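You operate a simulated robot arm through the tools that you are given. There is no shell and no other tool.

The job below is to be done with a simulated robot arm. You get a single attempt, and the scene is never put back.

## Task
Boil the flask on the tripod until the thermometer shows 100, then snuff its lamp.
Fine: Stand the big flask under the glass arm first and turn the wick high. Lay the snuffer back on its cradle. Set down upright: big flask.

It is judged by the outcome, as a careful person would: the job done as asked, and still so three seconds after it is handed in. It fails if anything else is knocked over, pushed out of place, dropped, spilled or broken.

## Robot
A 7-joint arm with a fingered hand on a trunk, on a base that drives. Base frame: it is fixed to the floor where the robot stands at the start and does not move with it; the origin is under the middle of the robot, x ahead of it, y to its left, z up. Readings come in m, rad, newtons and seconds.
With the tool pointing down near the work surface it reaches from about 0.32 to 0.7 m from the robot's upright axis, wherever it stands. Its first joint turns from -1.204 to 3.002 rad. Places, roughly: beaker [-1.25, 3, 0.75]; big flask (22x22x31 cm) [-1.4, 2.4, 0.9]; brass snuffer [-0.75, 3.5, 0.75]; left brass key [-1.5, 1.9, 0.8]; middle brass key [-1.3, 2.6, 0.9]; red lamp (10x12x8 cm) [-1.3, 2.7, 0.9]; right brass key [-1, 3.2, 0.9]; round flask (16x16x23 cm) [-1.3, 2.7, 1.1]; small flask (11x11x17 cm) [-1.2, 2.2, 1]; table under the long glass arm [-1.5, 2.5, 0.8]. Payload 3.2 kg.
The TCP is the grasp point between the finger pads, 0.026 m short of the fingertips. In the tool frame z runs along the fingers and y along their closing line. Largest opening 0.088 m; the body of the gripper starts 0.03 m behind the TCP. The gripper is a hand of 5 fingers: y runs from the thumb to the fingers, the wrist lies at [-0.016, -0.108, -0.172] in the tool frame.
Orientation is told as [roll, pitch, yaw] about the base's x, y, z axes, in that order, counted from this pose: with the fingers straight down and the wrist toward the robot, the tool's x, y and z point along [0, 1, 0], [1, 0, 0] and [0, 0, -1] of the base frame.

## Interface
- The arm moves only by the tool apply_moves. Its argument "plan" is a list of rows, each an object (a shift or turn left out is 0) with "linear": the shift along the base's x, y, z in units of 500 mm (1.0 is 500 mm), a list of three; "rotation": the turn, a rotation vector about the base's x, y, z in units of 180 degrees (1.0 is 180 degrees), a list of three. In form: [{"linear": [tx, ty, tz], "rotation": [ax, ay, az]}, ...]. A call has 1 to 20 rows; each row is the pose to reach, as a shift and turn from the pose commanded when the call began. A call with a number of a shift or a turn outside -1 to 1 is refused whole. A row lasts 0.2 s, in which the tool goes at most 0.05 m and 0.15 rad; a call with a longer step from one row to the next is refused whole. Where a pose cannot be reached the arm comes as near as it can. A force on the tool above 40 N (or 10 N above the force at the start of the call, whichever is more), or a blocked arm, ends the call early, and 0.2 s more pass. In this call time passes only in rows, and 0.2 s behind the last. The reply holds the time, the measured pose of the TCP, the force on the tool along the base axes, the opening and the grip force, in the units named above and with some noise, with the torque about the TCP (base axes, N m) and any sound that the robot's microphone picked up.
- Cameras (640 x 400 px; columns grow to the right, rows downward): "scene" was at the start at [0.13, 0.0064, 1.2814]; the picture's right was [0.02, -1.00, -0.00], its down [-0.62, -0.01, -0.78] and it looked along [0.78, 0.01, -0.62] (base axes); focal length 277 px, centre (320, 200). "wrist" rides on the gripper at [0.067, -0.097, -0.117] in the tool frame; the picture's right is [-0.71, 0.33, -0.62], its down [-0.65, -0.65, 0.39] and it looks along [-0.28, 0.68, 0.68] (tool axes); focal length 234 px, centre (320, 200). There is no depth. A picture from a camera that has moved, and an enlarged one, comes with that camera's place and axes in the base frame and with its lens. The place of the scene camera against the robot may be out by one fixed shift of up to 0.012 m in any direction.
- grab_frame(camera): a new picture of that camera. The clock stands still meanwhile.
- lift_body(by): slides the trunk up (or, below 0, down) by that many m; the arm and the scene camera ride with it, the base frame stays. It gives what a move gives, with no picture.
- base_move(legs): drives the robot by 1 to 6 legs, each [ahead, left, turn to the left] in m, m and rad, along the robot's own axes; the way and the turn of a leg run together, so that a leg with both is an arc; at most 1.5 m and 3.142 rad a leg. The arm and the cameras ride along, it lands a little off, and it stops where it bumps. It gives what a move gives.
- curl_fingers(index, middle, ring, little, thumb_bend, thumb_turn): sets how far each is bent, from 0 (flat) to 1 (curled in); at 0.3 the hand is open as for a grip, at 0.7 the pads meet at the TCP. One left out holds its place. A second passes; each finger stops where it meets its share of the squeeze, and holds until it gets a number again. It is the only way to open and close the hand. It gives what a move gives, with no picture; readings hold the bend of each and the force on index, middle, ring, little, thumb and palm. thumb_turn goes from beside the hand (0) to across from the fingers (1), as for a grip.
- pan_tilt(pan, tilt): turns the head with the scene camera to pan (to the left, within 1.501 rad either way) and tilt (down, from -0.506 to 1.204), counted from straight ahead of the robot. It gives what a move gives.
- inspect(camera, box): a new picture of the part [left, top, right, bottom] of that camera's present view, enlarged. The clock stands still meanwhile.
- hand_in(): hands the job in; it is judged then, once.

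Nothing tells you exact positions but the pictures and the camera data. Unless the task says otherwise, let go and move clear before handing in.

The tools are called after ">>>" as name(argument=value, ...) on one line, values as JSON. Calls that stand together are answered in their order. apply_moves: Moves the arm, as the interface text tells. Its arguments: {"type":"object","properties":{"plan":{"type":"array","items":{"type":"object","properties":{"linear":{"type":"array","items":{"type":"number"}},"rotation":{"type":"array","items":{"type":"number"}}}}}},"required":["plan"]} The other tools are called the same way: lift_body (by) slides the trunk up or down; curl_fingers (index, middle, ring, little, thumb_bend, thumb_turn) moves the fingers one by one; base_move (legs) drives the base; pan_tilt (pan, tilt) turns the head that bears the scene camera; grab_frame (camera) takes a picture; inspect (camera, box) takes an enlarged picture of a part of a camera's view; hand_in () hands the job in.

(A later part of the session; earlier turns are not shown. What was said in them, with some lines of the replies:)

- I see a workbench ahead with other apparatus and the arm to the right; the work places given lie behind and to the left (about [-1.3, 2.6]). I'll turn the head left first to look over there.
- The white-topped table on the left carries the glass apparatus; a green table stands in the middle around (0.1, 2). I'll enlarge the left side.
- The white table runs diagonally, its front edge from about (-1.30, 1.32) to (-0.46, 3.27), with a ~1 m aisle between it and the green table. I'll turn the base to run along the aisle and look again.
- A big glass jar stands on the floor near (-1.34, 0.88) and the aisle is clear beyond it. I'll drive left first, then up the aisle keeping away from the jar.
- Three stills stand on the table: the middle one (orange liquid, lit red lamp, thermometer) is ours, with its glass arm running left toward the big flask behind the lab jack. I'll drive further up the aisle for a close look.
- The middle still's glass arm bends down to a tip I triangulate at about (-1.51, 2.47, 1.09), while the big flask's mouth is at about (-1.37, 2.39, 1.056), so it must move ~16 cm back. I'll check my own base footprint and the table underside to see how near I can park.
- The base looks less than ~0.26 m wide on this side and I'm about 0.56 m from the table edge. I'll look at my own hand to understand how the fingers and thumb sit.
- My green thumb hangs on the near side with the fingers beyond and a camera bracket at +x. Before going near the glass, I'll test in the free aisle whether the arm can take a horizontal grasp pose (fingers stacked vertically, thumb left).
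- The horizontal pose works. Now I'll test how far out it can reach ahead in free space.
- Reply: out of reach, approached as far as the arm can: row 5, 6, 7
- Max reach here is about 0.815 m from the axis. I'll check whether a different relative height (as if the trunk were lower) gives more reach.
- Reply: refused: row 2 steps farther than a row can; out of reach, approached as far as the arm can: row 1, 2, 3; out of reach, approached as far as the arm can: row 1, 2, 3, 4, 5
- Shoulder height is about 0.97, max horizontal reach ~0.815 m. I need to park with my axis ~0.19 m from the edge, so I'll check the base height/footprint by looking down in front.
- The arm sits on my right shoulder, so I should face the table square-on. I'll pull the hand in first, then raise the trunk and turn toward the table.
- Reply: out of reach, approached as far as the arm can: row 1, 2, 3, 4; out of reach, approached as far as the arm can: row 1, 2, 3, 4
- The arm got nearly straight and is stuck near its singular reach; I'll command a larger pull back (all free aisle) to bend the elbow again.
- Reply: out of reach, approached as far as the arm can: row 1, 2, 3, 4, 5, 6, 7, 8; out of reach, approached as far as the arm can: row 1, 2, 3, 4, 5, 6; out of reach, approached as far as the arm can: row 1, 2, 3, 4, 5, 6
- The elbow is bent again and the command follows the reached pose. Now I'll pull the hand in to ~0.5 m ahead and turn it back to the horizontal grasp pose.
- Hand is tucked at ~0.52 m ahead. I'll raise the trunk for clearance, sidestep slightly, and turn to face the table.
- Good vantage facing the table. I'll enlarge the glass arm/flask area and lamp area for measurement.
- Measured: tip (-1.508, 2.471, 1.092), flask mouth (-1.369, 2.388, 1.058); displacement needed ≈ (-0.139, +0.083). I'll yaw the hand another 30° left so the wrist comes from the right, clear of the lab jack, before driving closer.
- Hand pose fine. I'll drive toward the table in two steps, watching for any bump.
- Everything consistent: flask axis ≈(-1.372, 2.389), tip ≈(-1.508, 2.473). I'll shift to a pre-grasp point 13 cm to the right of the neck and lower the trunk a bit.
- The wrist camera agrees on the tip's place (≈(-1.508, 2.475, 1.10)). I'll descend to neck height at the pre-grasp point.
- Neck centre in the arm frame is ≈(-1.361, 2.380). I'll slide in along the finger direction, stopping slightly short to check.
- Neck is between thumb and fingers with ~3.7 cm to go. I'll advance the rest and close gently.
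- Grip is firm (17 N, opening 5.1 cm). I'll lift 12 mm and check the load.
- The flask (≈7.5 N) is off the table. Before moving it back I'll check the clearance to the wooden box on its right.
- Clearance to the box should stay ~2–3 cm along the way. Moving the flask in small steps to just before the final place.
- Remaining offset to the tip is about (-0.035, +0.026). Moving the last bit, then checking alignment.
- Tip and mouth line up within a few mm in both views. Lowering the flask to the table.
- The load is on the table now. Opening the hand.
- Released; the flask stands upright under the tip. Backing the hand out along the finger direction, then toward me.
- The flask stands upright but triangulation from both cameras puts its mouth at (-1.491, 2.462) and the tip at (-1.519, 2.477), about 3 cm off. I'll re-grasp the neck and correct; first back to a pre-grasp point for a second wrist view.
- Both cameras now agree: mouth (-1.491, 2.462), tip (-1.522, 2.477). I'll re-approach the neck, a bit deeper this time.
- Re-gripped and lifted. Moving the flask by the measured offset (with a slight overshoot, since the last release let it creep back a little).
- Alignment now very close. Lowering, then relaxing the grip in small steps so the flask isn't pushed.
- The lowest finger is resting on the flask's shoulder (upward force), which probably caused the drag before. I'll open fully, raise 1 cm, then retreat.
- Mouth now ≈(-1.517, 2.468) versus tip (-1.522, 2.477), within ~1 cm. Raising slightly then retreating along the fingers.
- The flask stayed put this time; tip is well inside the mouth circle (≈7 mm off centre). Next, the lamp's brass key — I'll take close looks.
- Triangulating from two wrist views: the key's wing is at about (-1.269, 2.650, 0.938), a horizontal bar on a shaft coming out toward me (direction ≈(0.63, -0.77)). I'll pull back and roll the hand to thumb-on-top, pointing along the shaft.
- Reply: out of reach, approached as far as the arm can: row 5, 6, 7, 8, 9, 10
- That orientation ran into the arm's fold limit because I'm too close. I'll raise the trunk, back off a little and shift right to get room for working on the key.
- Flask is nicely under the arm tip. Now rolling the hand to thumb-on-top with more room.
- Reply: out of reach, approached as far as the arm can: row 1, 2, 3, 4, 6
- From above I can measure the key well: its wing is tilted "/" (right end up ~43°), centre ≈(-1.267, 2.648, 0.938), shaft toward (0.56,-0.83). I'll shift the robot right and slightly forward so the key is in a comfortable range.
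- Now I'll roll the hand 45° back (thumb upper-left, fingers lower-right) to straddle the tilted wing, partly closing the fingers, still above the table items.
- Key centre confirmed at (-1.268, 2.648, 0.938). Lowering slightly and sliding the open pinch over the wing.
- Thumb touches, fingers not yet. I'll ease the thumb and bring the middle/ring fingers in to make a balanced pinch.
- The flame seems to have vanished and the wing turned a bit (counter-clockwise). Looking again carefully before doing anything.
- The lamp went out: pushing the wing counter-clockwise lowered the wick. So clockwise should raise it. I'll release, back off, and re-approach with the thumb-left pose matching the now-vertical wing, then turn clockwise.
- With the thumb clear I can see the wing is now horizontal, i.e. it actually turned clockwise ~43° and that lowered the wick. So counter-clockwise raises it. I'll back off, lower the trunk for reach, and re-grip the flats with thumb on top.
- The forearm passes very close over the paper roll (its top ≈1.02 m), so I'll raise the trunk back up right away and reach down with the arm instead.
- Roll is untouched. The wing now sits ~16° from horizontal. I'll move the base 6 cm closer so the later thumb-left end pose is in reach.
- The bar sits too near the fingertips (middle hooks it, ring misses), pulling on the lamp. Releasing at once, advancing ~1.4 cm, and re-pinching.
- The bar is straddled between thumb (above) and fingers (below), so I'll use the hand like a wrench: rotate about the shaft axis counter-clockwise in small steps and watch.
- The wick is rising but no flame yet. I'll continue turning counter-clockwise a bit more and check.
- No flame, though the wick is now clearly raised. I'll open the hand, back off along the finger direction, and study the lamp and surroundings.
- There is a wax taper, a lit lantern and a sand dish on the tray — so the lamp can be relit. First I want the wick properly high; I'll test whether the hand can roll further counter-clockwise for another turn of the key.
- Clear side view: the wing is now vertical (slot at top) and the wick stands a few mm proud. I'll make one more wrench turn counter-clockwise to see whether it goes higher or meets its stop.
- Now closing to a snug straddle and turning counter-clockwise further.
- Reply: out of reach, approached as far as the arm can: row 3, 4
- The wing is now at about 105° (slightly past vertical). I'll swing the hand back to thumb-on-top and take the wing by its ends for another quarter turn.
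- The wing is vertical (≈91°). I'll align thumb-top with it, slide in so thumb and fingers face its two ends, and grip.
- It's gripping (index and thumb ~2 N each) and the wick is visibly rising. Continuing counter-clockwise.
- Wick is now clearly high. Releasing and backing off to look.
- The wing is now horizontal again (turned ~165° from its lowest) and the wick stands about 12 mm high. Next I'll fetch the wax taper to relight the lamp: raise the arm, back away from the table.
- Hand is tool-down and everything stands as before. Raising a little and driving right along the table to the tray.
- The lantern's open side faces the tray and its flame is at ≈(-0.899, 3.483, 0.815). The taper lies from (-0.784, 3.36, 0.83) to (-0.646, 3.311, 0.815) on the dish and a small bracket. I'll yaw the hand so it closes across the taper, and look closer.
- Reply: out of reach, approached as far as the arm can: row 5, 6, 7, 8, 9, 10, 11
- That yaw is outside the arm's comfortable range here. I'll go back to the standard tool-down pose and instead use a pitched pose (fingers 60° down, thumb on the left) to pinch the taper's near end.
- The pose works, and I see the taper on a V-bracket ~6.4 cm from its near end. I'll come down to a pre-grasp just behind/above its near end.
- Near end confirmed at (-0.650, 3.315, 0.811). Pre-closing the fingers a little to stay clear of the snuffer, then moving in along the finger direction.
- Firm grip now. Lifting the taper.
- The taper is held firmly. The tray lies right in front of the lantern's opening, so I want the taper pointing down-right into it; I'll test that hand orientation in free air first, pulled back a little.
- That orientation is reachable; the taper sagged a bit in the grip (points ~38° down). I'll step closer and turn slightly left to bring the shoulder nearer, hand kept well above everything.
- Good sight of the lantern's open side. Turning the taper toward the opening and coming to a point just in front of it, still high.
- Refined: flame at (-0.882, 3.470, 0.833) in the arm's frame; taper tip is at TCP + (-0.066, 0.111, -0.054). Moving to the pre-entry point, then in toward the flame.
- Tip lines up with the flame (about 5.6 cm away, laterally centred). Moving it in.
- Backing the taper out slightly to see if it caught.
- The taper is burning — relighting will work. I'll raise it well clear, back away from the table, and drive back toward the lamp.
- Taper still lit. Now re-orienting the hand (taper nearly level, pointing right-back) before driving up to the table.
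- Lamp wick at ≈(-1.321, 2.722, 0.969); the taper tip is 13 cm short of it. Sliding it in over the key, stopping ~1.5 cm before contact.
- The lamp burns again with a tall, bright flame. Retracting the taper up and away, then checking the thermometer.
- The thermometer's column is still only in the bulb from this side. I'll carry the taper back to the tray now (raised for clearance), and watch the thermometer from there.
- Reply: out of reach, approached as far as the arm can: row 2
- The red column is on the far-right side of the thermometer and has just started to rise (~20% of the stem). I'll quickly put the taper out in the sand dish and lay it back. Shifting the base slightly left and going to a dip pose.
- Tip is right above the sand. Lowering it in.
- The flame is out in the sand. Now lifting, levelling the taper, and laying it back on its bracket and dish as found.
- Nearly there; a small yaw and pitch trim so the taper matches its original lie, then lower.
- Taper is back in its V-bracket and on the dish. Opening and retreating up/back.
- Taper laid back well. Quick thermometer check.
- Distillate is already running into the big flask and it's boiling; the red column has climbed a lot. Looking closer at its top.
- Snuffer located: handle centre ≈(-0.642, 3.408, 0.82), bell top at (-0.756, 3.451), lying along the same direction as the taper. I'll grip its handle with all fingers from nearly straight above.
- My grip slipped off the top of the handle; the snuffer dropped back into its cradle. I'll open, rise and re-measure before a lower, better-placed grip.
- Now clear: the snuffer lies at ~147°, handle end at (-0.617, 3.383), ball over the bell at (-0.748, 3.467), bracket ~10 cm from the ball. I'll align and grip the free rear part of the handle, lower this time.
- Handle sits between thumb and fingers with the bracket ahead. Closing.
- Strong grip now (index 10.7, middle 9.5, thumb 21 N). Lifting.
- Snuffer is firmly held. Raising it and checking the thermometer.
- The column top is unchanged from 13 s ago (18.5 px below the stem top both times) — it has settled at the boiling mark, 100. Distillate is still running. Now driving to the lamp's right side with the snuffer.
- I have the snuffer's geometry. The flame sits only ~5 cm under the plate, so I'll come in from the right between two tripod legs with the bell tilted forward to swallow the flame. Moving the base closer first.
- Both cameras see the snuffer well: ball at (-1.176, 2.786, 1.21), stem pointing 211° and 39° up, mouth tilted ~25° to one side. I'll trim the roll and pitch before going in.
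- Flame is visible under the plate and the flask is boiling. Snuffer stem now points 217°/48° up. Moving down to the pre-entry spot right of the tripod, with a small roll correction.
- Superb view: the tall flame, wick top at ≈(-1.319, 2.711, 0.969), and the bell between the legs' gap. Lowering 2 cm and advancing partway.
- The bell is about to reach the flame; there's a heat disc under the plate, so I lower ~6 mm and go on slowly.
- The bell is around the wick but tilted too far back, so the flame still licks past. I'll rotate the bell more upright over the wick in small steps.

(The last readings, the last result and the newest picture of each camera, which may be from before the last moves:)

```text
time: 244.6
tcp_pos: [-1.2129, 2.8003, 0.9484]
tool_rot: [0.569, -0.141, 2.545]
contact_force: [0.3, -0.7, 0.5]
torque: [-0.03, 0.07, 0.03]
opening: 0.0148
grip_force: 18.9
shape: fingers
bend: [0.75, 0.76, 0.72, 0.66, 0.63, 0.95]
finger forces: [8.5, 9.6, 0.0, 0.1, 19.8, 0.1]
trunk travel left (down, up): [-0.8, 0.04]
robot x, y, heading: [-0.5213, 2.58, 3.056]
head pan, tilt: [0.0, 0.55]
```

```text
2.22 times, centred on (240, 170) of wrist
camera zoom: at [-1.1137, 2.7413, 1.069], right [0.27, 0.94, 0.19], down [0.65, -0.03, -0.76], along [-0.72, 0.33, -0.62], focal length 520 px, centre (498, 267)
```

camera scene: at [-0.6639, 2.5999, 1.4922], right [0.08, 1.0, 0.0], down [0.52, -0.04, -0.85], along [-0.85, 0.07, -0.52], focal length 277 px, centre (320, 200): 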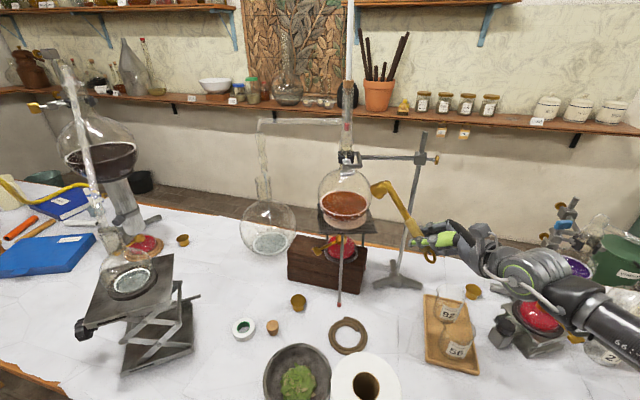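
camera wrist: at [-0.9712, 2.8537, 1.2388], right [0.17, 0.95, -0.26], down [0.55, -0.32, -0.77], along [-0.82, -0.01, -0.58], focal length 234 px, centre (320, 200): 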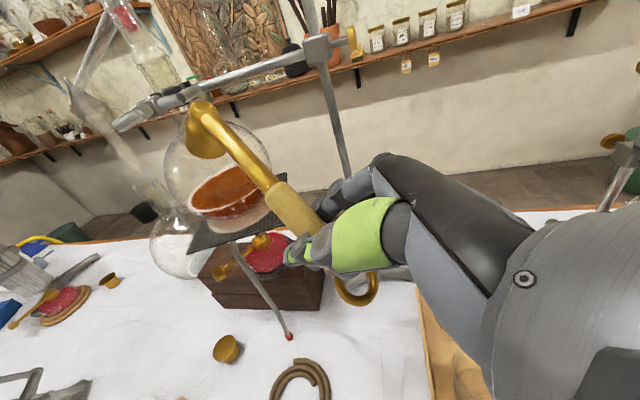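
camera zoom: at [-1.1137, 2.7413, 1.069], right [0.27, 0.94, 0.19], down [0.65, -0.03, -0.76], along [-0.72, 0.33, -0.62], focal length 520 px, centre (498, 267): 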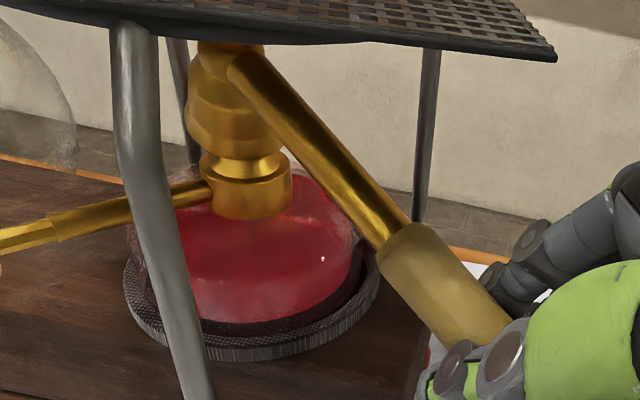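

No flame shows around the bell any more. Holding a moment to be sure it's out.

>>> apply_moves(plan=[{"linear": [0, 0, 0]}, {"linear": [0, 0, 0]}, {"linear": [0, 0, 0]}, {"linear": [0, 0, 0]}, {"linear": [0, 0, 0]}, {"linear": [0, 0, 0]}])

>>> inspect(camera="wrist", box=[140, 80, 340, 260])

```text
time: 246.0
tcp_pos: [-1.2139, 2.8028, 0.9486]
tool_rot: [0.574, -0.14, 2.544]
contact_force: [0.2, 0.0, -0.1]
torque: [-0.03, 0.06, 0.04]
opening: 0.0146
grip_force: 18.4
shape: fingers
bend: [0.75, 0.76, 0.72, 0.66, 0.63, 0.95]
finger forces: [8.5, 9.5, 0.1, 0.0, 19.7, 0.0]
trunk travel left (down, up): [-0.8, 0.04]
robot x, y, heading: [-0.5188, 2.5822, 3.058]
head pan, tilt: [0.0, 0.55]
```

```text
2.22 times, centred on (240, 170) of wrist
camera zoom: at [-1.1136, 2.7426, 1.0684], right [0.27, 0.95, 0.18], down [0.64, -0.03, -0.76], along [-0.72, 0.32, -0.62], focal length 520 px, centre (498, 267)
```

zoom: 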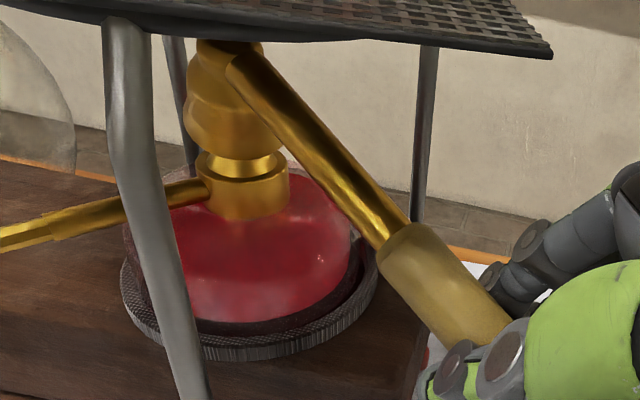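

Now backing the bell off along the same path to check.

>>> apply_moves(plan=[{"linear": [0.003, 0.004, -0.027], "rotation": [-0.021, 0.028, 0]}, {"linear": [0.0056, 0.008, -0.0548], "rotation": [-0.0421, 0.0559, 0]}, {"linear": [-0.0034, 0.0013, -0.082], "rotation": [-0.0672, 0.0892, 0]}, {"linear": [-0.0122, -0.0054, -0.1088], "rotation": [-0.0922, 0.1224, 0]}, {"linear": [0.0138, 0.0166, -0.1088], "rotation": [-0.0922, 0.1224, 0]}, {"linear": [0.04, 0.038, -0.1088], "rotation": [-0.0922, 0.1224, 0]}, {"linear": [0.07, 0.064, -0.1], "rotation": [-0.0922, 0.1224, 0]}, {"linear": [0.1, 0.09, -0.094], "rotation": [-0.0922, 0.1224, 0]}, {"linear": [0.15, 0.133, -0.08], "rotation": [-0.0922, 0.1224, 0]}])

>>> inspect(camera="wrist", box=[100, 60, 390, 350])

>>> inspect(camera="scene", box=[260, 150, 460, 330])

```text
time: 248.0
tcp_pos: [-1.1379, 2.8692, 0.9085]
tool_rot: [1.048, -0.277, 2.445]
contact_force: [-0.1, 0.3, -0.6]
torque: [0.06, 0.01, 0.0]
opening: 0.0145
grip_force: 19.8
shape: fingers
bend: [0.75, 0.76, 0.72, 0.66, 0.63, 0.95]
finger forces: [10.3, 8.7, 0.0, 0.0, 20.0, 0.0]
trunk travel left (down, up): [-0.8, 0.04]
robot x, y, heading: [-0.5163, 2.5833, 3.057]
head pan, tilt: [0.0, 0.55]
```

```text
1.38 times, centred on (245, 205) of wrist
camera zoom: at [-0.9979, 2.84, 0.994], right [0.27, 0.94, -0.2], down [0.32, -0.28, -0.91], along [-0.91, 0.18, -0.37], focal length 323 px, centre (423, 193)
```

zoom: 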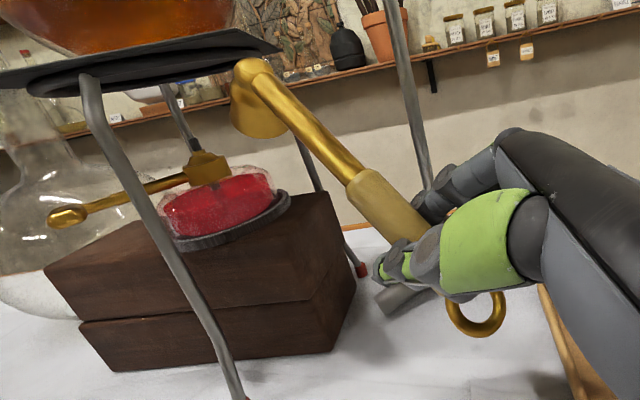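

```text
2.22 times, centred on (360, 240) of scene
camera zoom: at [-0.6617, 2.6001, 1.4924], right [0.08, 1.0, 0.0], down [0.52, -0.04, -0.85], along [-0.85, 0.07, -0.52], focal length 615 px, centre (231, 111)
```

zoom: 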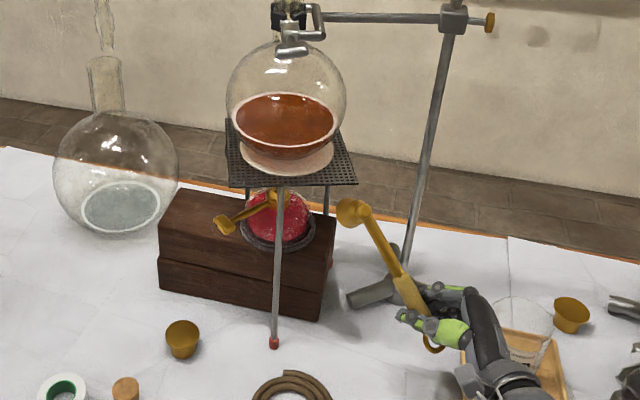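

The lamp is snuffed, boiling has stopped, nothing disturbed. Now withdrawing clear of the plate and raising the snuffer.

>>> apply_moves(plan=[{"linear": [0.035, 0.028, 0.005]}, {"linear": [0.07, 0.05, 0.02]}, {"linear": [0.085, 0.055, 0.09]}, {"linear": [0.1, 0.05, 0.17]}, {"linear": [0.12, 0.03, 0.25]}, {"linear": [0.15, 0.01, 0.33]}, {"linear": [0.19, -0.02, 0.4]}, {"linear": [0.24, -0.05, 0.46]}])

>>> grab_frame(camera="scene")

```text
time: 249.8
tcp_pos: [-1.0197, 2.8391, 1.1388]
tool_rot: [1.047, -0.276, 2.445]
contact_force: [-0.9, -1.4, -0.3]
torque: [0.05, -0.05, -0.02]
opening: 0.0143
grip_force: 19.9
shape: fingers
bend: [0.75, 0.76, 0.72, 0.66, 0.63, 0.95]
finger forces: [10.2, 8.5, 0.0, 0.0, 19.8, 0.1]
trunk travel left (down, up): [-0.8, 0.04]
robot x, y, heading: [-0.521, 2.5816, 3.059]
head pan, tilt: [0.0, 0.55]
```

```text
taken
camera scene: at [-0.6633, 2.5925, 1.4923], right [0.08, 1.0, 0.0], down [0.52, -0.04, -0.85], along [-0.85, 0.07, -0.52], focal length 277 px, centre (320, 200)
```

scene: 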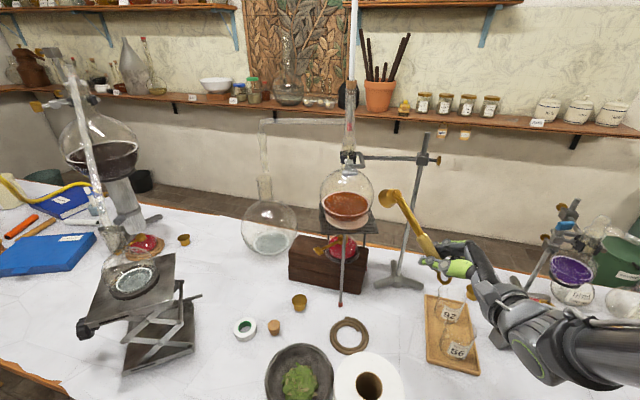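

>>> apply_moves(plan=[{"linear": [0.01, -0.01, 0.01], "rotation": [0.007, -0.033, -0.0266]}, {"linear": [0.02, -0.02, 0.02], "rotation": [0.014, -0.0661, -0.0531]}, {"linear": [0.03, -0.03, 0.03], "rotation": [0.021, -0.0991, -0.0797]}, {"linear": [0.04, -0.04, 0.04], "rotation": [0.028, -0.1321, -0.1062]}, {"linear": [0.05, -0.05, 0.05], "rotation": [0.035, -0.1651, -0.1328]}, {"linear": [0.06, -0.06, 0.06], "rotation": [0.042, -0.1982, -0.1593]}, {"linear": [0.07, -0.07, 0.06], "rotation": [0.049, -0.2312, -0.1859]}, {"linear": [0.08, -0.08, 0.06], "rotation": [0.056, -0.2642, -0.2124]}])

>>> base_move(legs=[[-0.2, 0, 0], [0, 0, -0.262]])

>>> base_move(legs=[[0, -0.56, 0]])

>>> grab_frame(camera="scene")

>>> grab_frame(camera="wrist")

```text
time: 251.8
tcp_pos: [-1.0169, 2.8668, 1.1529]
tool_rot: [0.285, -0.224, 1.799]
contact_force: [0.3, -0.4, -1.6]
torque: [-0.03, -0.06, -0.01]
opening: 0.0134
grip_force: 20.4
shape: fingers
bend: [0.74, 0.76, 0.72, 0.66, 0.63, 0.94]
finger forces: [11.1, 8.7, 0.0, 0.0, 20.5, 0.0]
out of reach, approached as far as the arm can: row 3, 4, 5, 6, 7, 8
trunk travel left (down, up): [-0.8, 0.04]
robot x, y, heading: [-0.5202, 2.5796, 3.06]
head pan, tilt: [0.0, 0.55]
stopped in row 8: the arm was blocked; the commanded pose is now the measured one
```

```text
time: 254.2
tcp_pos: [-0.7281, 2.9702, 1.1522]
tool_rot: [0.286, -0.224, 1.541]
contact_force: [0.0, 0.0, -1.1]
torque: [-0.04, -0.05, -0.02]
opening: 0.0136
grip_force: 19.9
shape: fingers
bend: [0.74, 0.76, 0.72, 0.66, 0.63, 0.94]
finger forces: [11.2, 8.5, 0.1, 0.0, 20.4, 0.1]
trunk travel left (down, up): [-0.8, 0.04]
robot x, y, heading: [-0.3175, 2.5657, 2.802]
head pan, tilt: [0.0, 0.55]
```

```text
time: 257.5
tcp_pos: [-0.5432, 3.4965, 1.1515]
tool_rot: [0.283, -0.224, 1.548]
contact_force: [0.4, 0.1, -1.0]
torque: [0.0, -0.05, 0.0]
opening: 0.0137
grip_force: 20.5
shape: fingers
bend: [0.74, 0.76, 0.72, 0.66, 0.63, 0.94]
finger forces: [11.2, 8.7, 0.1, 0.0, 20.5, 0.0]
trunk travel left (down, up): [-0.8, 0.04]
robot x, y, heading: [-0.131, 3.096, 2.81]
head pan, tilt: [0.0, 0.55]
```

```text
taken
camera scene: at [-0.2691, 3.1474, 1.4923], right [0.33, 0.94, 0.0], down [0.49, -0.17, -0.85], along [-0.81, 0.28, -0.52], focal length 277 px, centre (320, 200)
```

scene: 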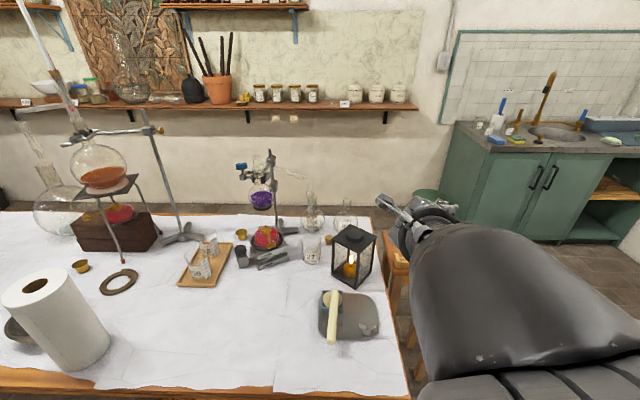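

```text
taken
camera wrist: at [-0.5769, 3.3731, 1.258], right [0.86, 0.21, 0.46], down [0.5, -0.53, -0.69], along [0.1, 0.82, -0.56], focal length 234 px, centre (320, 200)
```

wrist: 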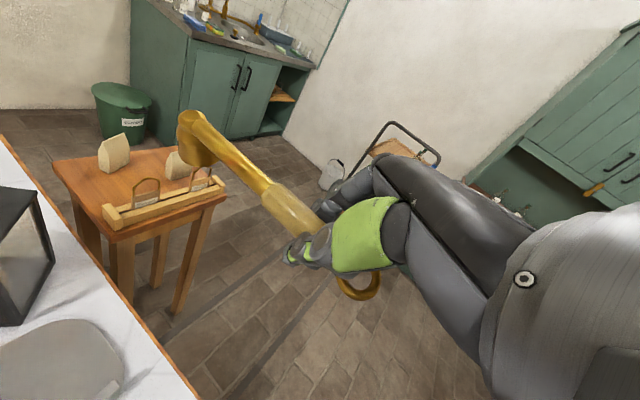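

The snuffer is still firmly held; the arm folded into an elbow-high posture on the way (it reported a blocked row, nothing looks disturbed). I'll level the bell and move above the tray, checking reach.

>>> apply_moves(plan=[{"linear": [-0.03, -0.03, -0.05], "rotation": [-0.0262, -0.0003, 0.0073]}, {"linear": [-0.06, -0.06, -0.1], "rotation": [-0.0525, -0.0007, 0.0145]}, {"linear": [-0.1, -0.1, -0.15], "rotation": [-0.0787, -0.001, 0.0218]}])

>>> grab_frame(camera="scene")

>>> grab_frame(camera="wrist")

```text
time: 258.3
tcp_pos: [-0.5957, 3.4472, 1.0806]
tool_rot: [0.297, 0.038, 1.611]
contact_force: [-0.6, -0.1, -0.8]
torque: [0.01, -0.07, 0.04]
opening: 0.0137
grip_force: 21.2
shape: fingers
bend: [0.74, 0.76, 0.72, 0.66, 0.63, 0.94]
finger forces: [11.4, 8.4, 0.1, 0.0, 20.3, 0.0]
trunk travel left (down, up): [-0.8, 0.04]
robot x, y, heading: [-0.1345, 3.098, 2.809]
head pan, tilt: [0.0, 0.55]
```

```text
taken
camera scene: at [-0.2704, 3.1475, 1.4922], right [0.33, 0.94, 0.0], down [0.49, -0.17, -0.85], along [-0.8, 0.28, -0.52], focal length 277 px, centre (320, 200)
```

scene: 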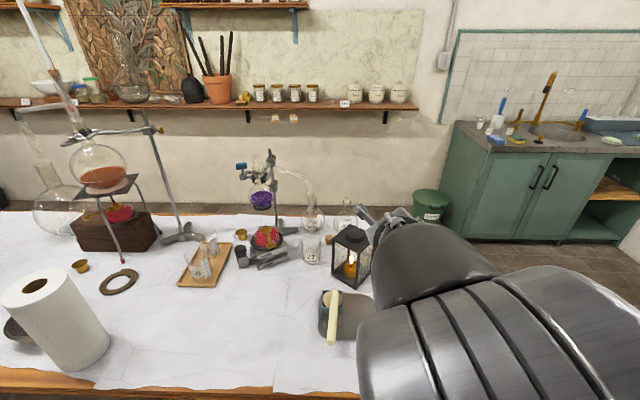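

```text
taken
camera wrist: at [-0.6199, 3.3538, 1.2147], right [0.84, 0.38, 0.37], down [0.53, -0.65, -0.54], along [0.04, 0.65, -0.76], focal length 234 px, centre (320, 200)
```

wrist: 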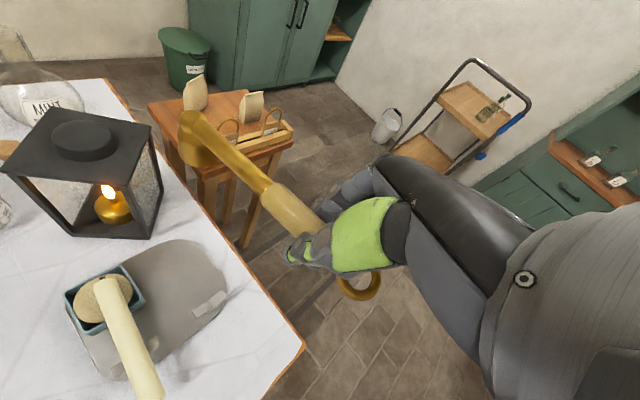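

>>> inspect(camera="wrist", box=[60, 90, 400, 330])

>>> inspect(camera="wrist", box=[50, 230, 310, 400])

```text
1.67 times, centred on (230, 210) of wrist
camera zoom: at [-0.6199, 3.3538, 1.2147], right [0.84, 0.38, 0.37], down [0.53, -0.65, -0.54], along [0.04, 0.65, -0.76], focal length 390 px, centre (470, 183)
```

zoom: 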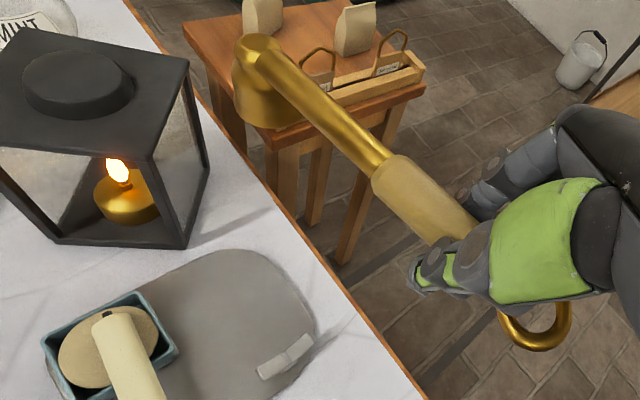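

```text
2.35 times, centred on (180, 315) of wrist
camera zoom: at [-0.6199, 3.3538, 1.2147], right [0.84, 0.38, 0.37], down [0.53, -0.65, -0.54], along [0.04, 0.65, -0.76], focal length 551 px, centre (649, -71)
```

zoom: 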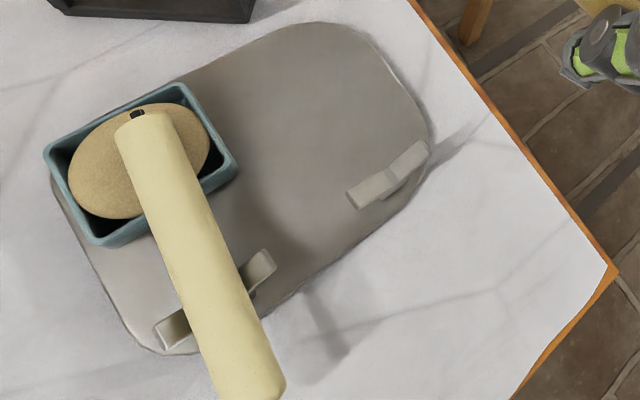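

The empty bracket is clearly visible: centre ≈(-0.662, 3.419), its handle axis ≈157°. The snuffer hangs level at 165°. Yawing −7° and descending toward it.

>>> apply_moves(plan=[{"linear": [-0.014, -0.018, -0.08], "rotation": [0, 0, -0.0195]}, {"linear": [-0.028, -0.036, -0.16], "rotation": [0, 0, -0.0389]}, {"linear": [-0.042, -0.055, -0.24], "rotation": [0, 0, -0.0389]}, {"linear": [-0.0556, -0.0728, -0.32], "rotation": [0, 0, -0.0389]}, {"linear": [-0.0556, -0.0728, -0.38], "rotation": [0, 0, -0.0389]}])

>>> grab_frame(camera="wrist")

>>> inspect(camera="wrist", box=[100, 90, 400, 330])

```text
time: 259.5
tcp_pos: [-0.6216, 3.412, 0.8851]
tool_rot: [0.288, 0.022, 1.495]
contact_force: [0.4, 0.2, -1.7]
torque: [-0.04, -0.08, 0.01]
opening: 0.0136
grip_force: 20.1
shape: fingers
bend: [0.74, 0.76, 0.72, 0.66, 0.63, 0.94]
finger forces: [11.1, 8.4, 0.0, 0.1, 20.2, 0.1]
trunk travel left (down, up): [-0.8, 0.04]
robot x, y, heading: [-0.1324, 3.0977, 2.808]
head pan, tilt: [0.0, 0.55]
```

```text
taken
camera wrist: at [-0.6596, 3.3185, 1.0184], right [0.88, 0.27, 0.39], down [0.46, -0.7, -0.54], along [0.13, 0.66, -0.74], focal length 234 px, centre (320, 200)
```

wrist: 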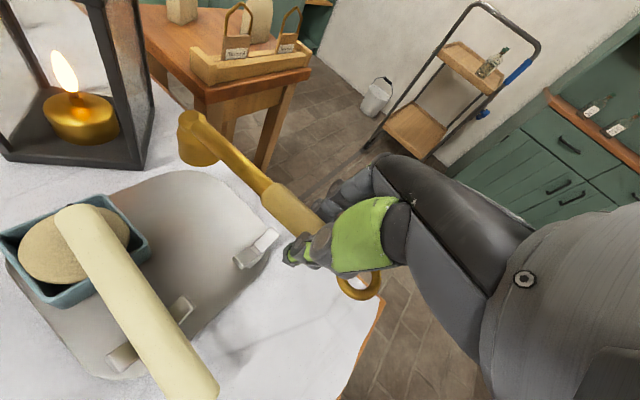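

```text
1.67 times, centred on (250, 210) of wrist
camera zoom: at [-0.6596, 3.3185, 1.0184], right [0.88, 0.27, 0.39], down [0.46, -0.7, -0.54], along [0.13, 0.66, -0.74], focal length 390 px, centre (437, 183)
```

zoom: 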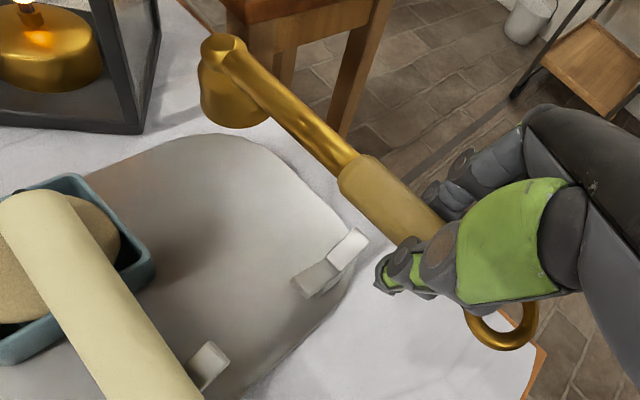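

Handle is right above the bracket and parallel. Lowering carefully.

>>> apply_moves(plan=[{"linear": [0, 0, -0.05]}, {"linear": [0, 0, -0.09]}, {"linear": [0, 0, -0.11]}])

>>> inspect(camera="wrist", box=[100, 90, 400, 330])

```text
time: 260.3
tcp_pos: [-0.6212, 3.4113, 0.8306]
tool_rot: [0.285, 0.023, 1.494]
contact_force: [-0.1, 1.1, -0.6]
torque: [0.0, -0.09, -0.03]
opening: 0.0134
grip_force: 19.4
shape: fingers
bend: [0.74, 0.76, 0.72, 0.66, 0.63, 0.94]
finger forces: [11.1, 8.5, 0.1, 0.0, 20.1, 0.0]
trunk travel left (down, up): [-0.8, 0.04]
robot x, y, heading: [-0.128, 3.0983, 2.805]
head pan, tilt: [0.0, 0.55]
```

```text
1.67 times, centred on (250, 210) of wrist
camera zoom: at [-0.659, 3.3185, 0.9648], right [0.88, 0.27, 0.39], down [0.46, -0.7, -0.54], along [0.13, 0.65, -0.74], focal length 390 px, centre (437, 183)
```

zoom: 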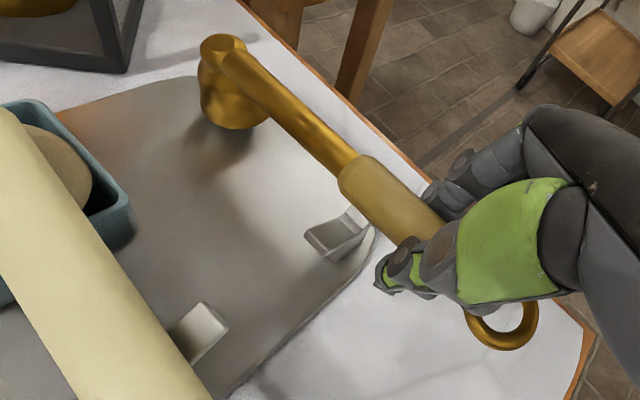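

>>> inspect(camera="wrist", box=[200, 150, 320, 260])

```text
3.64 times, centred on (260, 205) of wrist
camera zoom: at [-0.659, 3.3185, 0.9648], right [0.88, 0.27, 0.39], down [0.46, -0.7, -0.54], along [0.13, 0.65, -0.74], focal length 852 px, centre (538, 182)
```

zoom: 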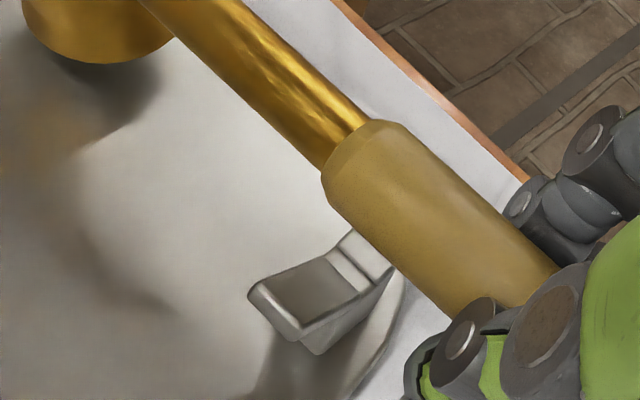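

The groove sits directly under the handle. Lowering the last centimetre in small steps.

>>> apply_moves(plan=[{"linear": [0, 0, -0.008]}, {"linear": [0, 0, -0.016]}])

>>> inspect(camera="wrist", box=[100, 90, 400, 330])

```text
time: 260.9
tcp_pos: [-0.6216, 3.4099, 0.8226]
tool_rot: [0.285, 0.023, 1.494]
contact_force: [0.3, 0.3, -0.1]
torque: [-0.02, -0.02, -0.04]
opening: 0.0136
grip_force: 19.8
shape: fingers
bend: [0.75, 0.76, 0.72, 0.66, 0.63, 0.94]
finger forces: [11.1, 8.5, 0.1, 0.0, 20.2, 0.0]
trunk travel left (down, up): [-0.8, 0.04]
robot x, y, heading: [-0.1311, 3.096, 2.807]
head pan, tilt: [0.0, 0.55]
```

```text
1.67 times, centred on (250, 210) of wrist
camera zoom: at [-0.6591, 3.3185, 0.9569], right [0.88, 0.27, 0.39], down [0.46, -0.7, -0.54], along [0.13, 0.65, -0.75], focal length 390 px, centre (437, 183)
```

zoom: 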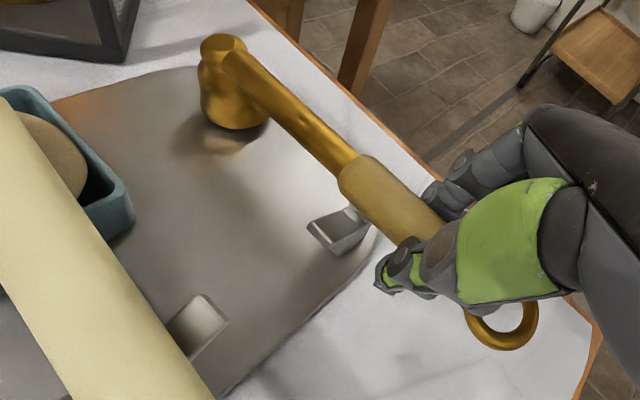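

>>> apply_moves(plan=[{"linear": [0, 0, -0.006]}, {"linear": [0, 0, -0.012]}])

>>> inspect(camera="wrist", box=[100, 90, 400, 330])

```text
time: 261.5
tcp_pos: [-0.6213, 3.412, 0.817]
tool_rot: [0.286, 0.025, 1.494]
contact_force: [-0.2, -0.3, 0.2]
torque: [-0.01, -0.01, 0.02]
opening: 0.0132
grip_force: 19.7
shape: fingers
bend: [0.75, 0.76, 0.72, 0.66, 0.63, 0.94]
finger forces: [10.5, 8.8, 0.0, 0.1, 20.0, 0.0]
trunk travel left (down, up): [-0.8, 0.04]
robot x, y, heading: [-0.1294, 3.0934, 2.81]
head pan, tilt: [0.0, 0.55]
```

```text
1.67 times, centred on (250, 210) of wrist
camera zoom: at [-0.6589, 3.3184, 0.951], right [0.88, 0.27, 0.39], down [0.46, -0.7, -0.54], along [0.13, 0.65, -0.75], focal length 390 px, centre (437, 183)
```

zoom: 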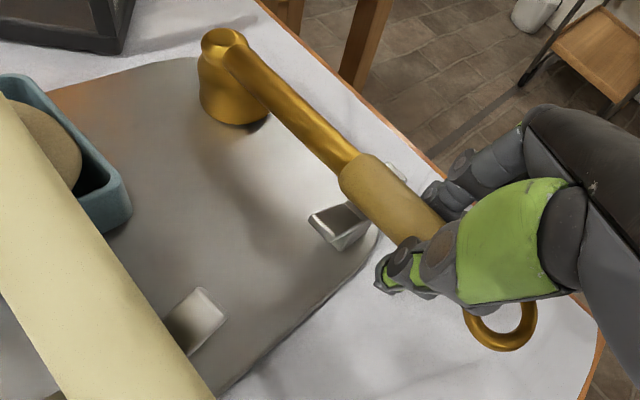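

>>> apply_moves(plan=[{"linear": [0, 0, -0.005]}, {"linear": [0, 0, -0.01]}])

>>> curl_fingers(index=0.68, middle=0.68, ring=0.6, little=0.56, thumb_bend=0.6)

>>> inspect(camera="wrist", box=[100, 90, 400, 330])

```text
time: 262.1
tcp_pos: [-0.6199, 3.411, 0.8121]
tool_rot: [0.285, 0.025, 1.493]
contact_force: [0.8, -0.2, 0.0]
torque: [-0.02, 0.05, 0.02]
opening: 0.0133
grip_force: 19.1
shape: fingers
bend: [0.75, 0.76, 0.72, 0.66, 0.63, 0.94]
finger forces: [9.8, 8.7, 0.0, 0.0, 19.5, 0.0]
trunk travel left (down, up): [-0.8, 0.04]
robot x, y, heading: [-0.1314, 3.0965, 2.804]
head pan, tilt: [0.0, 0.55]
```

```text
time: 263.1
tcp_pos: [-0.6211, 3.4105, 0.8118]
tool_rot: [0.284, 0.025, 1.493]
contact_force: [0.8, 1.3, -0.2]
torque: [-0.01, 0.01, -0.03]
opening: 0.0194
grip_force: 1.6
shape: fingers
bend: [0.66, 0.68, 0.6, 0.56, 0.59, 0.97]
finger forces: [1.9, 0.1, 0.0, 0.0, 1.5, 0.0]
trunk travel left (down, up): [-0.8, 0.04]
robot x, y, heading: [-0.1285, 3.0941, 2.805]
head pan, tilt: [0.0, 0.55]
```

```text
1.67 times, centred on (250, 210) of wrist
camera zoom: at [-0.6588, 3.3182, 0.9461], right [0.88, 0.27, 0.39], down [0.46, -0.7, -0.54], along [0.13, 0.65, -0.75], focal length 390 px, centre (437, 183)
```

zoom: 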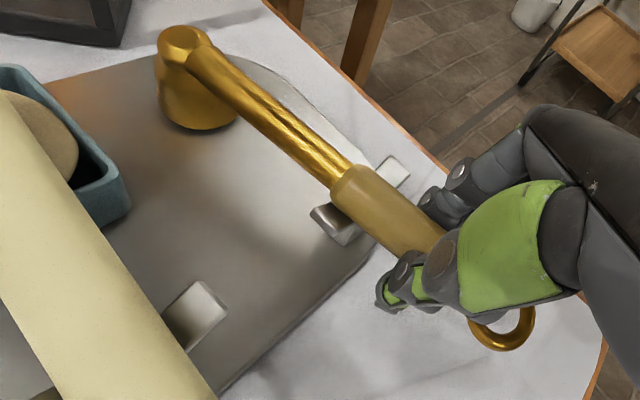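

The handle has settled into the V-bracket with the bell on the tray. Opening fully and lifting away.

>>> curl_fingers(index=0.55, middle=0.55, ring=0.52, little=0.5, thumb_bend=0.48)

>>> curl_fingers(index=0.42, middle=0.42, ring=0.42, little=0.42, thumb_bend=0.38)

>>> inspect(camera="wrist", box=[100, 90, 400, 330])

```text
time: 264.1
tcp_pos: [-0.6201, 3.4105, 0.8137]
tool_rot: [0.285, 0.024, 1.494]
contact_force: [0.7, 0.6, 0.2]
torque: [-0.02, -0.01, -0.03]
opening: 0.0422
grip_force: 0.1
shape: fingers
bend: [0.55, 0.55, 0.52, 0.5, 0.48, 0.97]
finger forces: [0.0, 0.0, 0.1, 0.0, 0.1, 0.0]
trunk travel left (down, up): [-0.8, 0.04]
robot x, y, heading: [-0.1283, 3.0953, 2.806]
head pan, tilt: [0.0, 0.55]
```

```text
time: 265.1
tcp_pos: [-0.6212, 3.4103, 0.8126]
tool_rot: [0.285, 0.024, 1.495]
contact_force: [0.5, -0.8, 0.1]
torque: [-0.03, 0.01, 0.01]
opening: 0.0666
grip_force: 0.0
shape: fingers
bend: [0.42, 0.42, 0.42, 0.42, 0.38, 0.97]
finger forces: [0.0, 0.1, 0.0, 0.1, 0.0, 0.0]
trunk travel left (down, up): [-0.8, 0.04]
robot x, y, heading: [-0.1311, 3.0969, 2.808]
head pan, tilt: [0.0, 0.55]
```

```text
1.67 times, centred on (250, 210) of wrist
camera zoom: at [-0.6588, 3.3181, 0.9461], right [0.88, 0.27, 0.39], down [0.46, -0.7, -0.54], along [0.13, 0.65, -0.75], focal length 390 px, centre (437, 183)
```

zoom: 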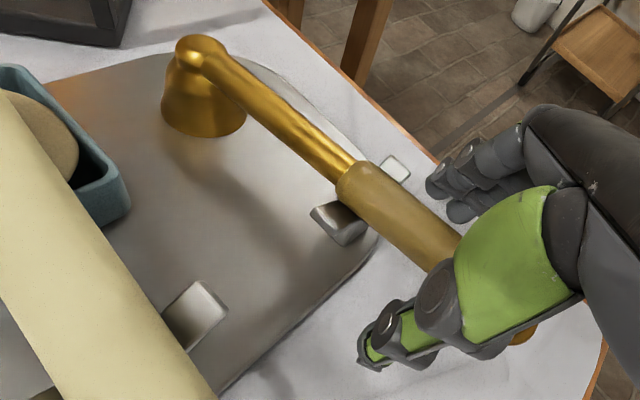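

>>> apply_moves(plan=[{"linear": [0.01, 0, 0.036]}, {"linear": [0.022, 0, 0.076]}, {"linear": [0.044, 0, 0.15]}, {"linear": [0.066, 0, 0.225]}, {"linear": [0.09, 0, 0.3]}, {"linear": [0.12, 0, 0.38]}, {"linear": [0.15, 0, 0.46]}])

>>> base_move(legs=[[-0.15, 0, 0]])

>>> pan_tilt(pan=0.2, tilt=0.45)

>>> grab_frame(camera="scene")

>>> grab_frame(camera="wrist")

```text
time: 266.4
tcp_pos: [-0.5129, 3.4013, 0.8728]
tool_rot: [0.059, 0.1, 1.444]
contact_force: [0.5, -0.6, 0.1]
torque: [0.0, 0.0, -0.02]
opening: 0.0671
grip_force: 0.0
shape: fingers
bend: [0.42, 0.42, 0.42, 0.42, 0.38, 0.97]
finger forces: [0.1, 0.0, 0.0, 0.0, 0.0, 0.0]
trunk travel left (down, up): [-0.8, 0.04]
robot x, y, heading: [-0.1325, 3.096, 2.807]
head pan, tilt: [0.0, 0.55]
stopped in row 6: the arm was blocked; the commanded pose is now the measured one
```

```text
time: 267.7
tcp_pos: [-0.3714, 3.3502, 0.8726]
tool_rot: [0.061, 0.1, 1.446]
contact_force: [0.4, 0.5, 0.7]
torque: [-0.01, 0.03, -0.01]
opening: 0.0669
grip_force: 0.0
shape: fingers
bend: [0.42, 0.42, 0.42, 0.42, 0.38, 0.97]
finger forces: [0.0, 0.0, 0.0, 0.1, 0.0, 0.0]
trunk travel left (down, up): [-0.8, 0.04]
robot x, y, heading: [0.0128, 3.0465, 2.809]
head pan, tilt: [0.0, 0.55]
```

```text
time: 268.5
tcp_pos: [-0.3695, 3.3491, 0.8735]
tool_rot: [0.061, 0.103, 1.447]
contact_force: [-0.1, 0.1, 1.1]
torque: [-0.01, -0.01, 0.02]
opening: 0.0669
grip_force: 0.1
shape: fingers
bend: [0.42, 0.42, 0.42, 0.42, 0.38, 0.97]
finger forces: [0.1, 0.0, 0.0, 0.0, 0.1, 0.0]
trunk travel left (down, up): [-0.8, 0.04]
robot x, y, heading: [0.0096, 3.0459, 2.807]
head pan, tilt: [0.201, 0.45]
```

```text
taken
camera scene: at [-0.1313, 3.0801, 1.5013], right [0.13, 0.99, 0.0], down [0.43, -0.06, -0.9], along [-0.89, 0.12, -0.44], focal length 277 px, centre (320, 200)
```

scene: 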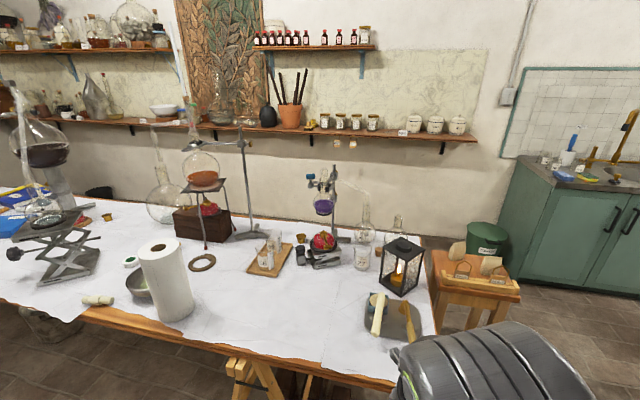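

```text
taken
camera wrist: at [-0.439, 3.2726, 1.0038], right [0.79, 0.29, 0.54], down [0.53, -0.77, -0.36], along [0.31, 0.57, -0.76], focal length 234 px, centre (320, 200)
```

wrist: 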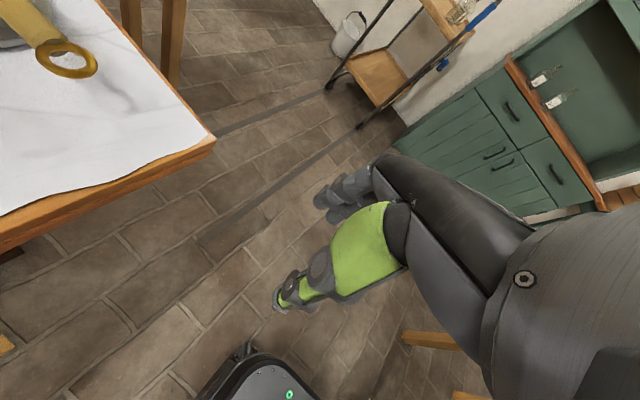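

The arm got blocked by its own fold on the way up, so I must check the snuffer wasn't touched.

>>> inspect(camera="scene", box=[340, 220, 450, 350])

>>> inspect(camera="scene", box=[120, 110, 280, 280])

```text
3.08 times, centred on (395, 285) of scene
camera zoom: at [-0.1313, 3.0801, 1.5013], right [0.13, 0.99, 0.0], down [0.43, -0.06, -0.9], along [-0.89, 0.12, -0.44], focal length 852 px, centre (89, -62)
```

zoom: 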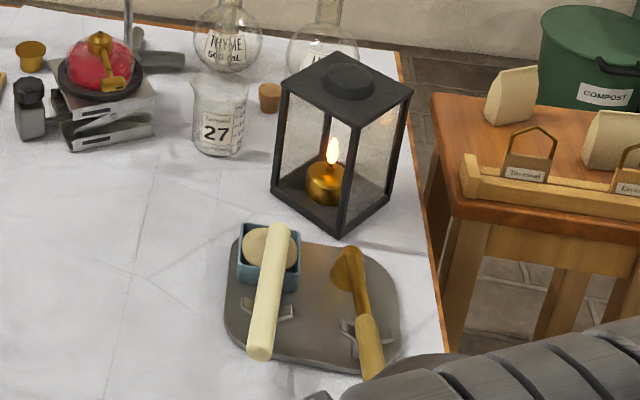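

```text
2.35 times, centred on (200, 195) of scene
camera zoom: at [-0.1313, 3.0801, 1.5013], right [0.13, 0.99, 0.0], down [0.43, -0.06, -0.9], along [-0.89, 0.12, -0.44], focal length 651 px, centre (602, 212)
```

zoom: 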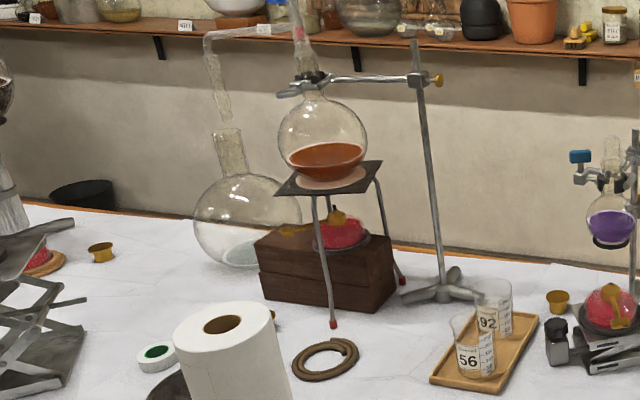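

Everything is in order: snuffer in its cradle, taper back, lamp out with the wick up, big flask upright under the arm with distillate in it, all else standing. One last look at the left side before handing in.

>>> pan_tilt(pan=0.6, tilt=0.4)

>>> grab_frame(camera="scene")

```text
time: 269.3
tcp_pos: [-0.3694, 3.35, 0.873]
tool_rot: [0.061, 0.102, 1.444]
contact_force: [-0.3, -0.4, 0.5]
torque: [-0.02, 0.03, 0.01]
opening: 0.0669
grip_force: 0.1
shape: fingers
bend: [0.42, 0.42, 0.42, 0.42, 0.38, 0.97]
finger forces: [0.0, 0.0, 0.0, 0.0, 0.0, 0.0]
trunk travel left (down, up): [-0.8, 0.04]
robot x, y, heading: [0.0147, 3.0487, 2.808]
head pan, tilt: [0.6, 0.4]
```

```text
taken
camera scene: at [-0.1298, 3.0436, 1.506], right [-0.26, 0.97, 0.0], down [0.38, 0.1, -0.92], along [-0.89, -0.24, -0.39], focal length 277 px, centre (320, 200)
```

scene: 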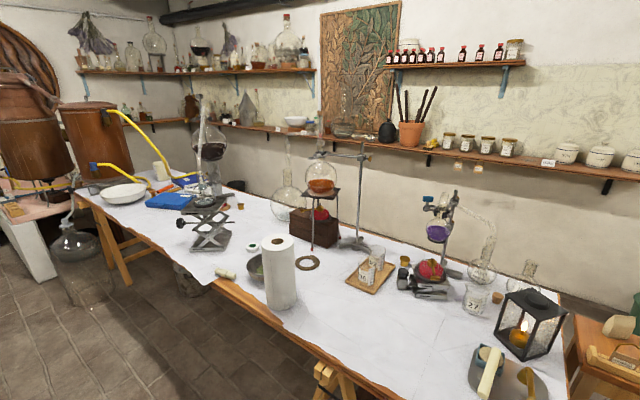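

All apparatus stands as it should and my hand is clear. Handing in.

>>> hand_in()

```text
The job is handed in.
```

The flask boiled to the thermometer's steady point and I then snuffed its lamp. I had to relight that lamp part-way, and I never read the number 100 on the scale.

- **Big flask:** It stands upright under the glass arm, with the tip about 7 mm off the centre of its mouth. Distillate ran into it. My first placement was about 3 cm off, so I moved it again.
- **Wick:** It is turned high. While I was first gripping the key, it slipped the wrong way and the flame went out. I turned the wick up and relit the lamp with the wax taper, lit at the lantern. I put the taper out in the sand dish and laid it back within about 1 cm of where it was.
- **Thermometer:** The scale faces away from where I could stand. I judged 100 from the red column holding the same height for 13 seconds while the flask boiled.
- **Lamp:** It is out, and the boiling has stopped.
- **Snuffer:** It is back on its cradle with the bell on the tray. My first grip slipped, and it dropped a little way back into the cradle.

In the last pictures nothing else was knocked over, moved or spilled. The arm reported being blocked twice late on, once while turning the hand and once while lifting away from the snuffer. I checked afterwards and saw nothing disturbed.
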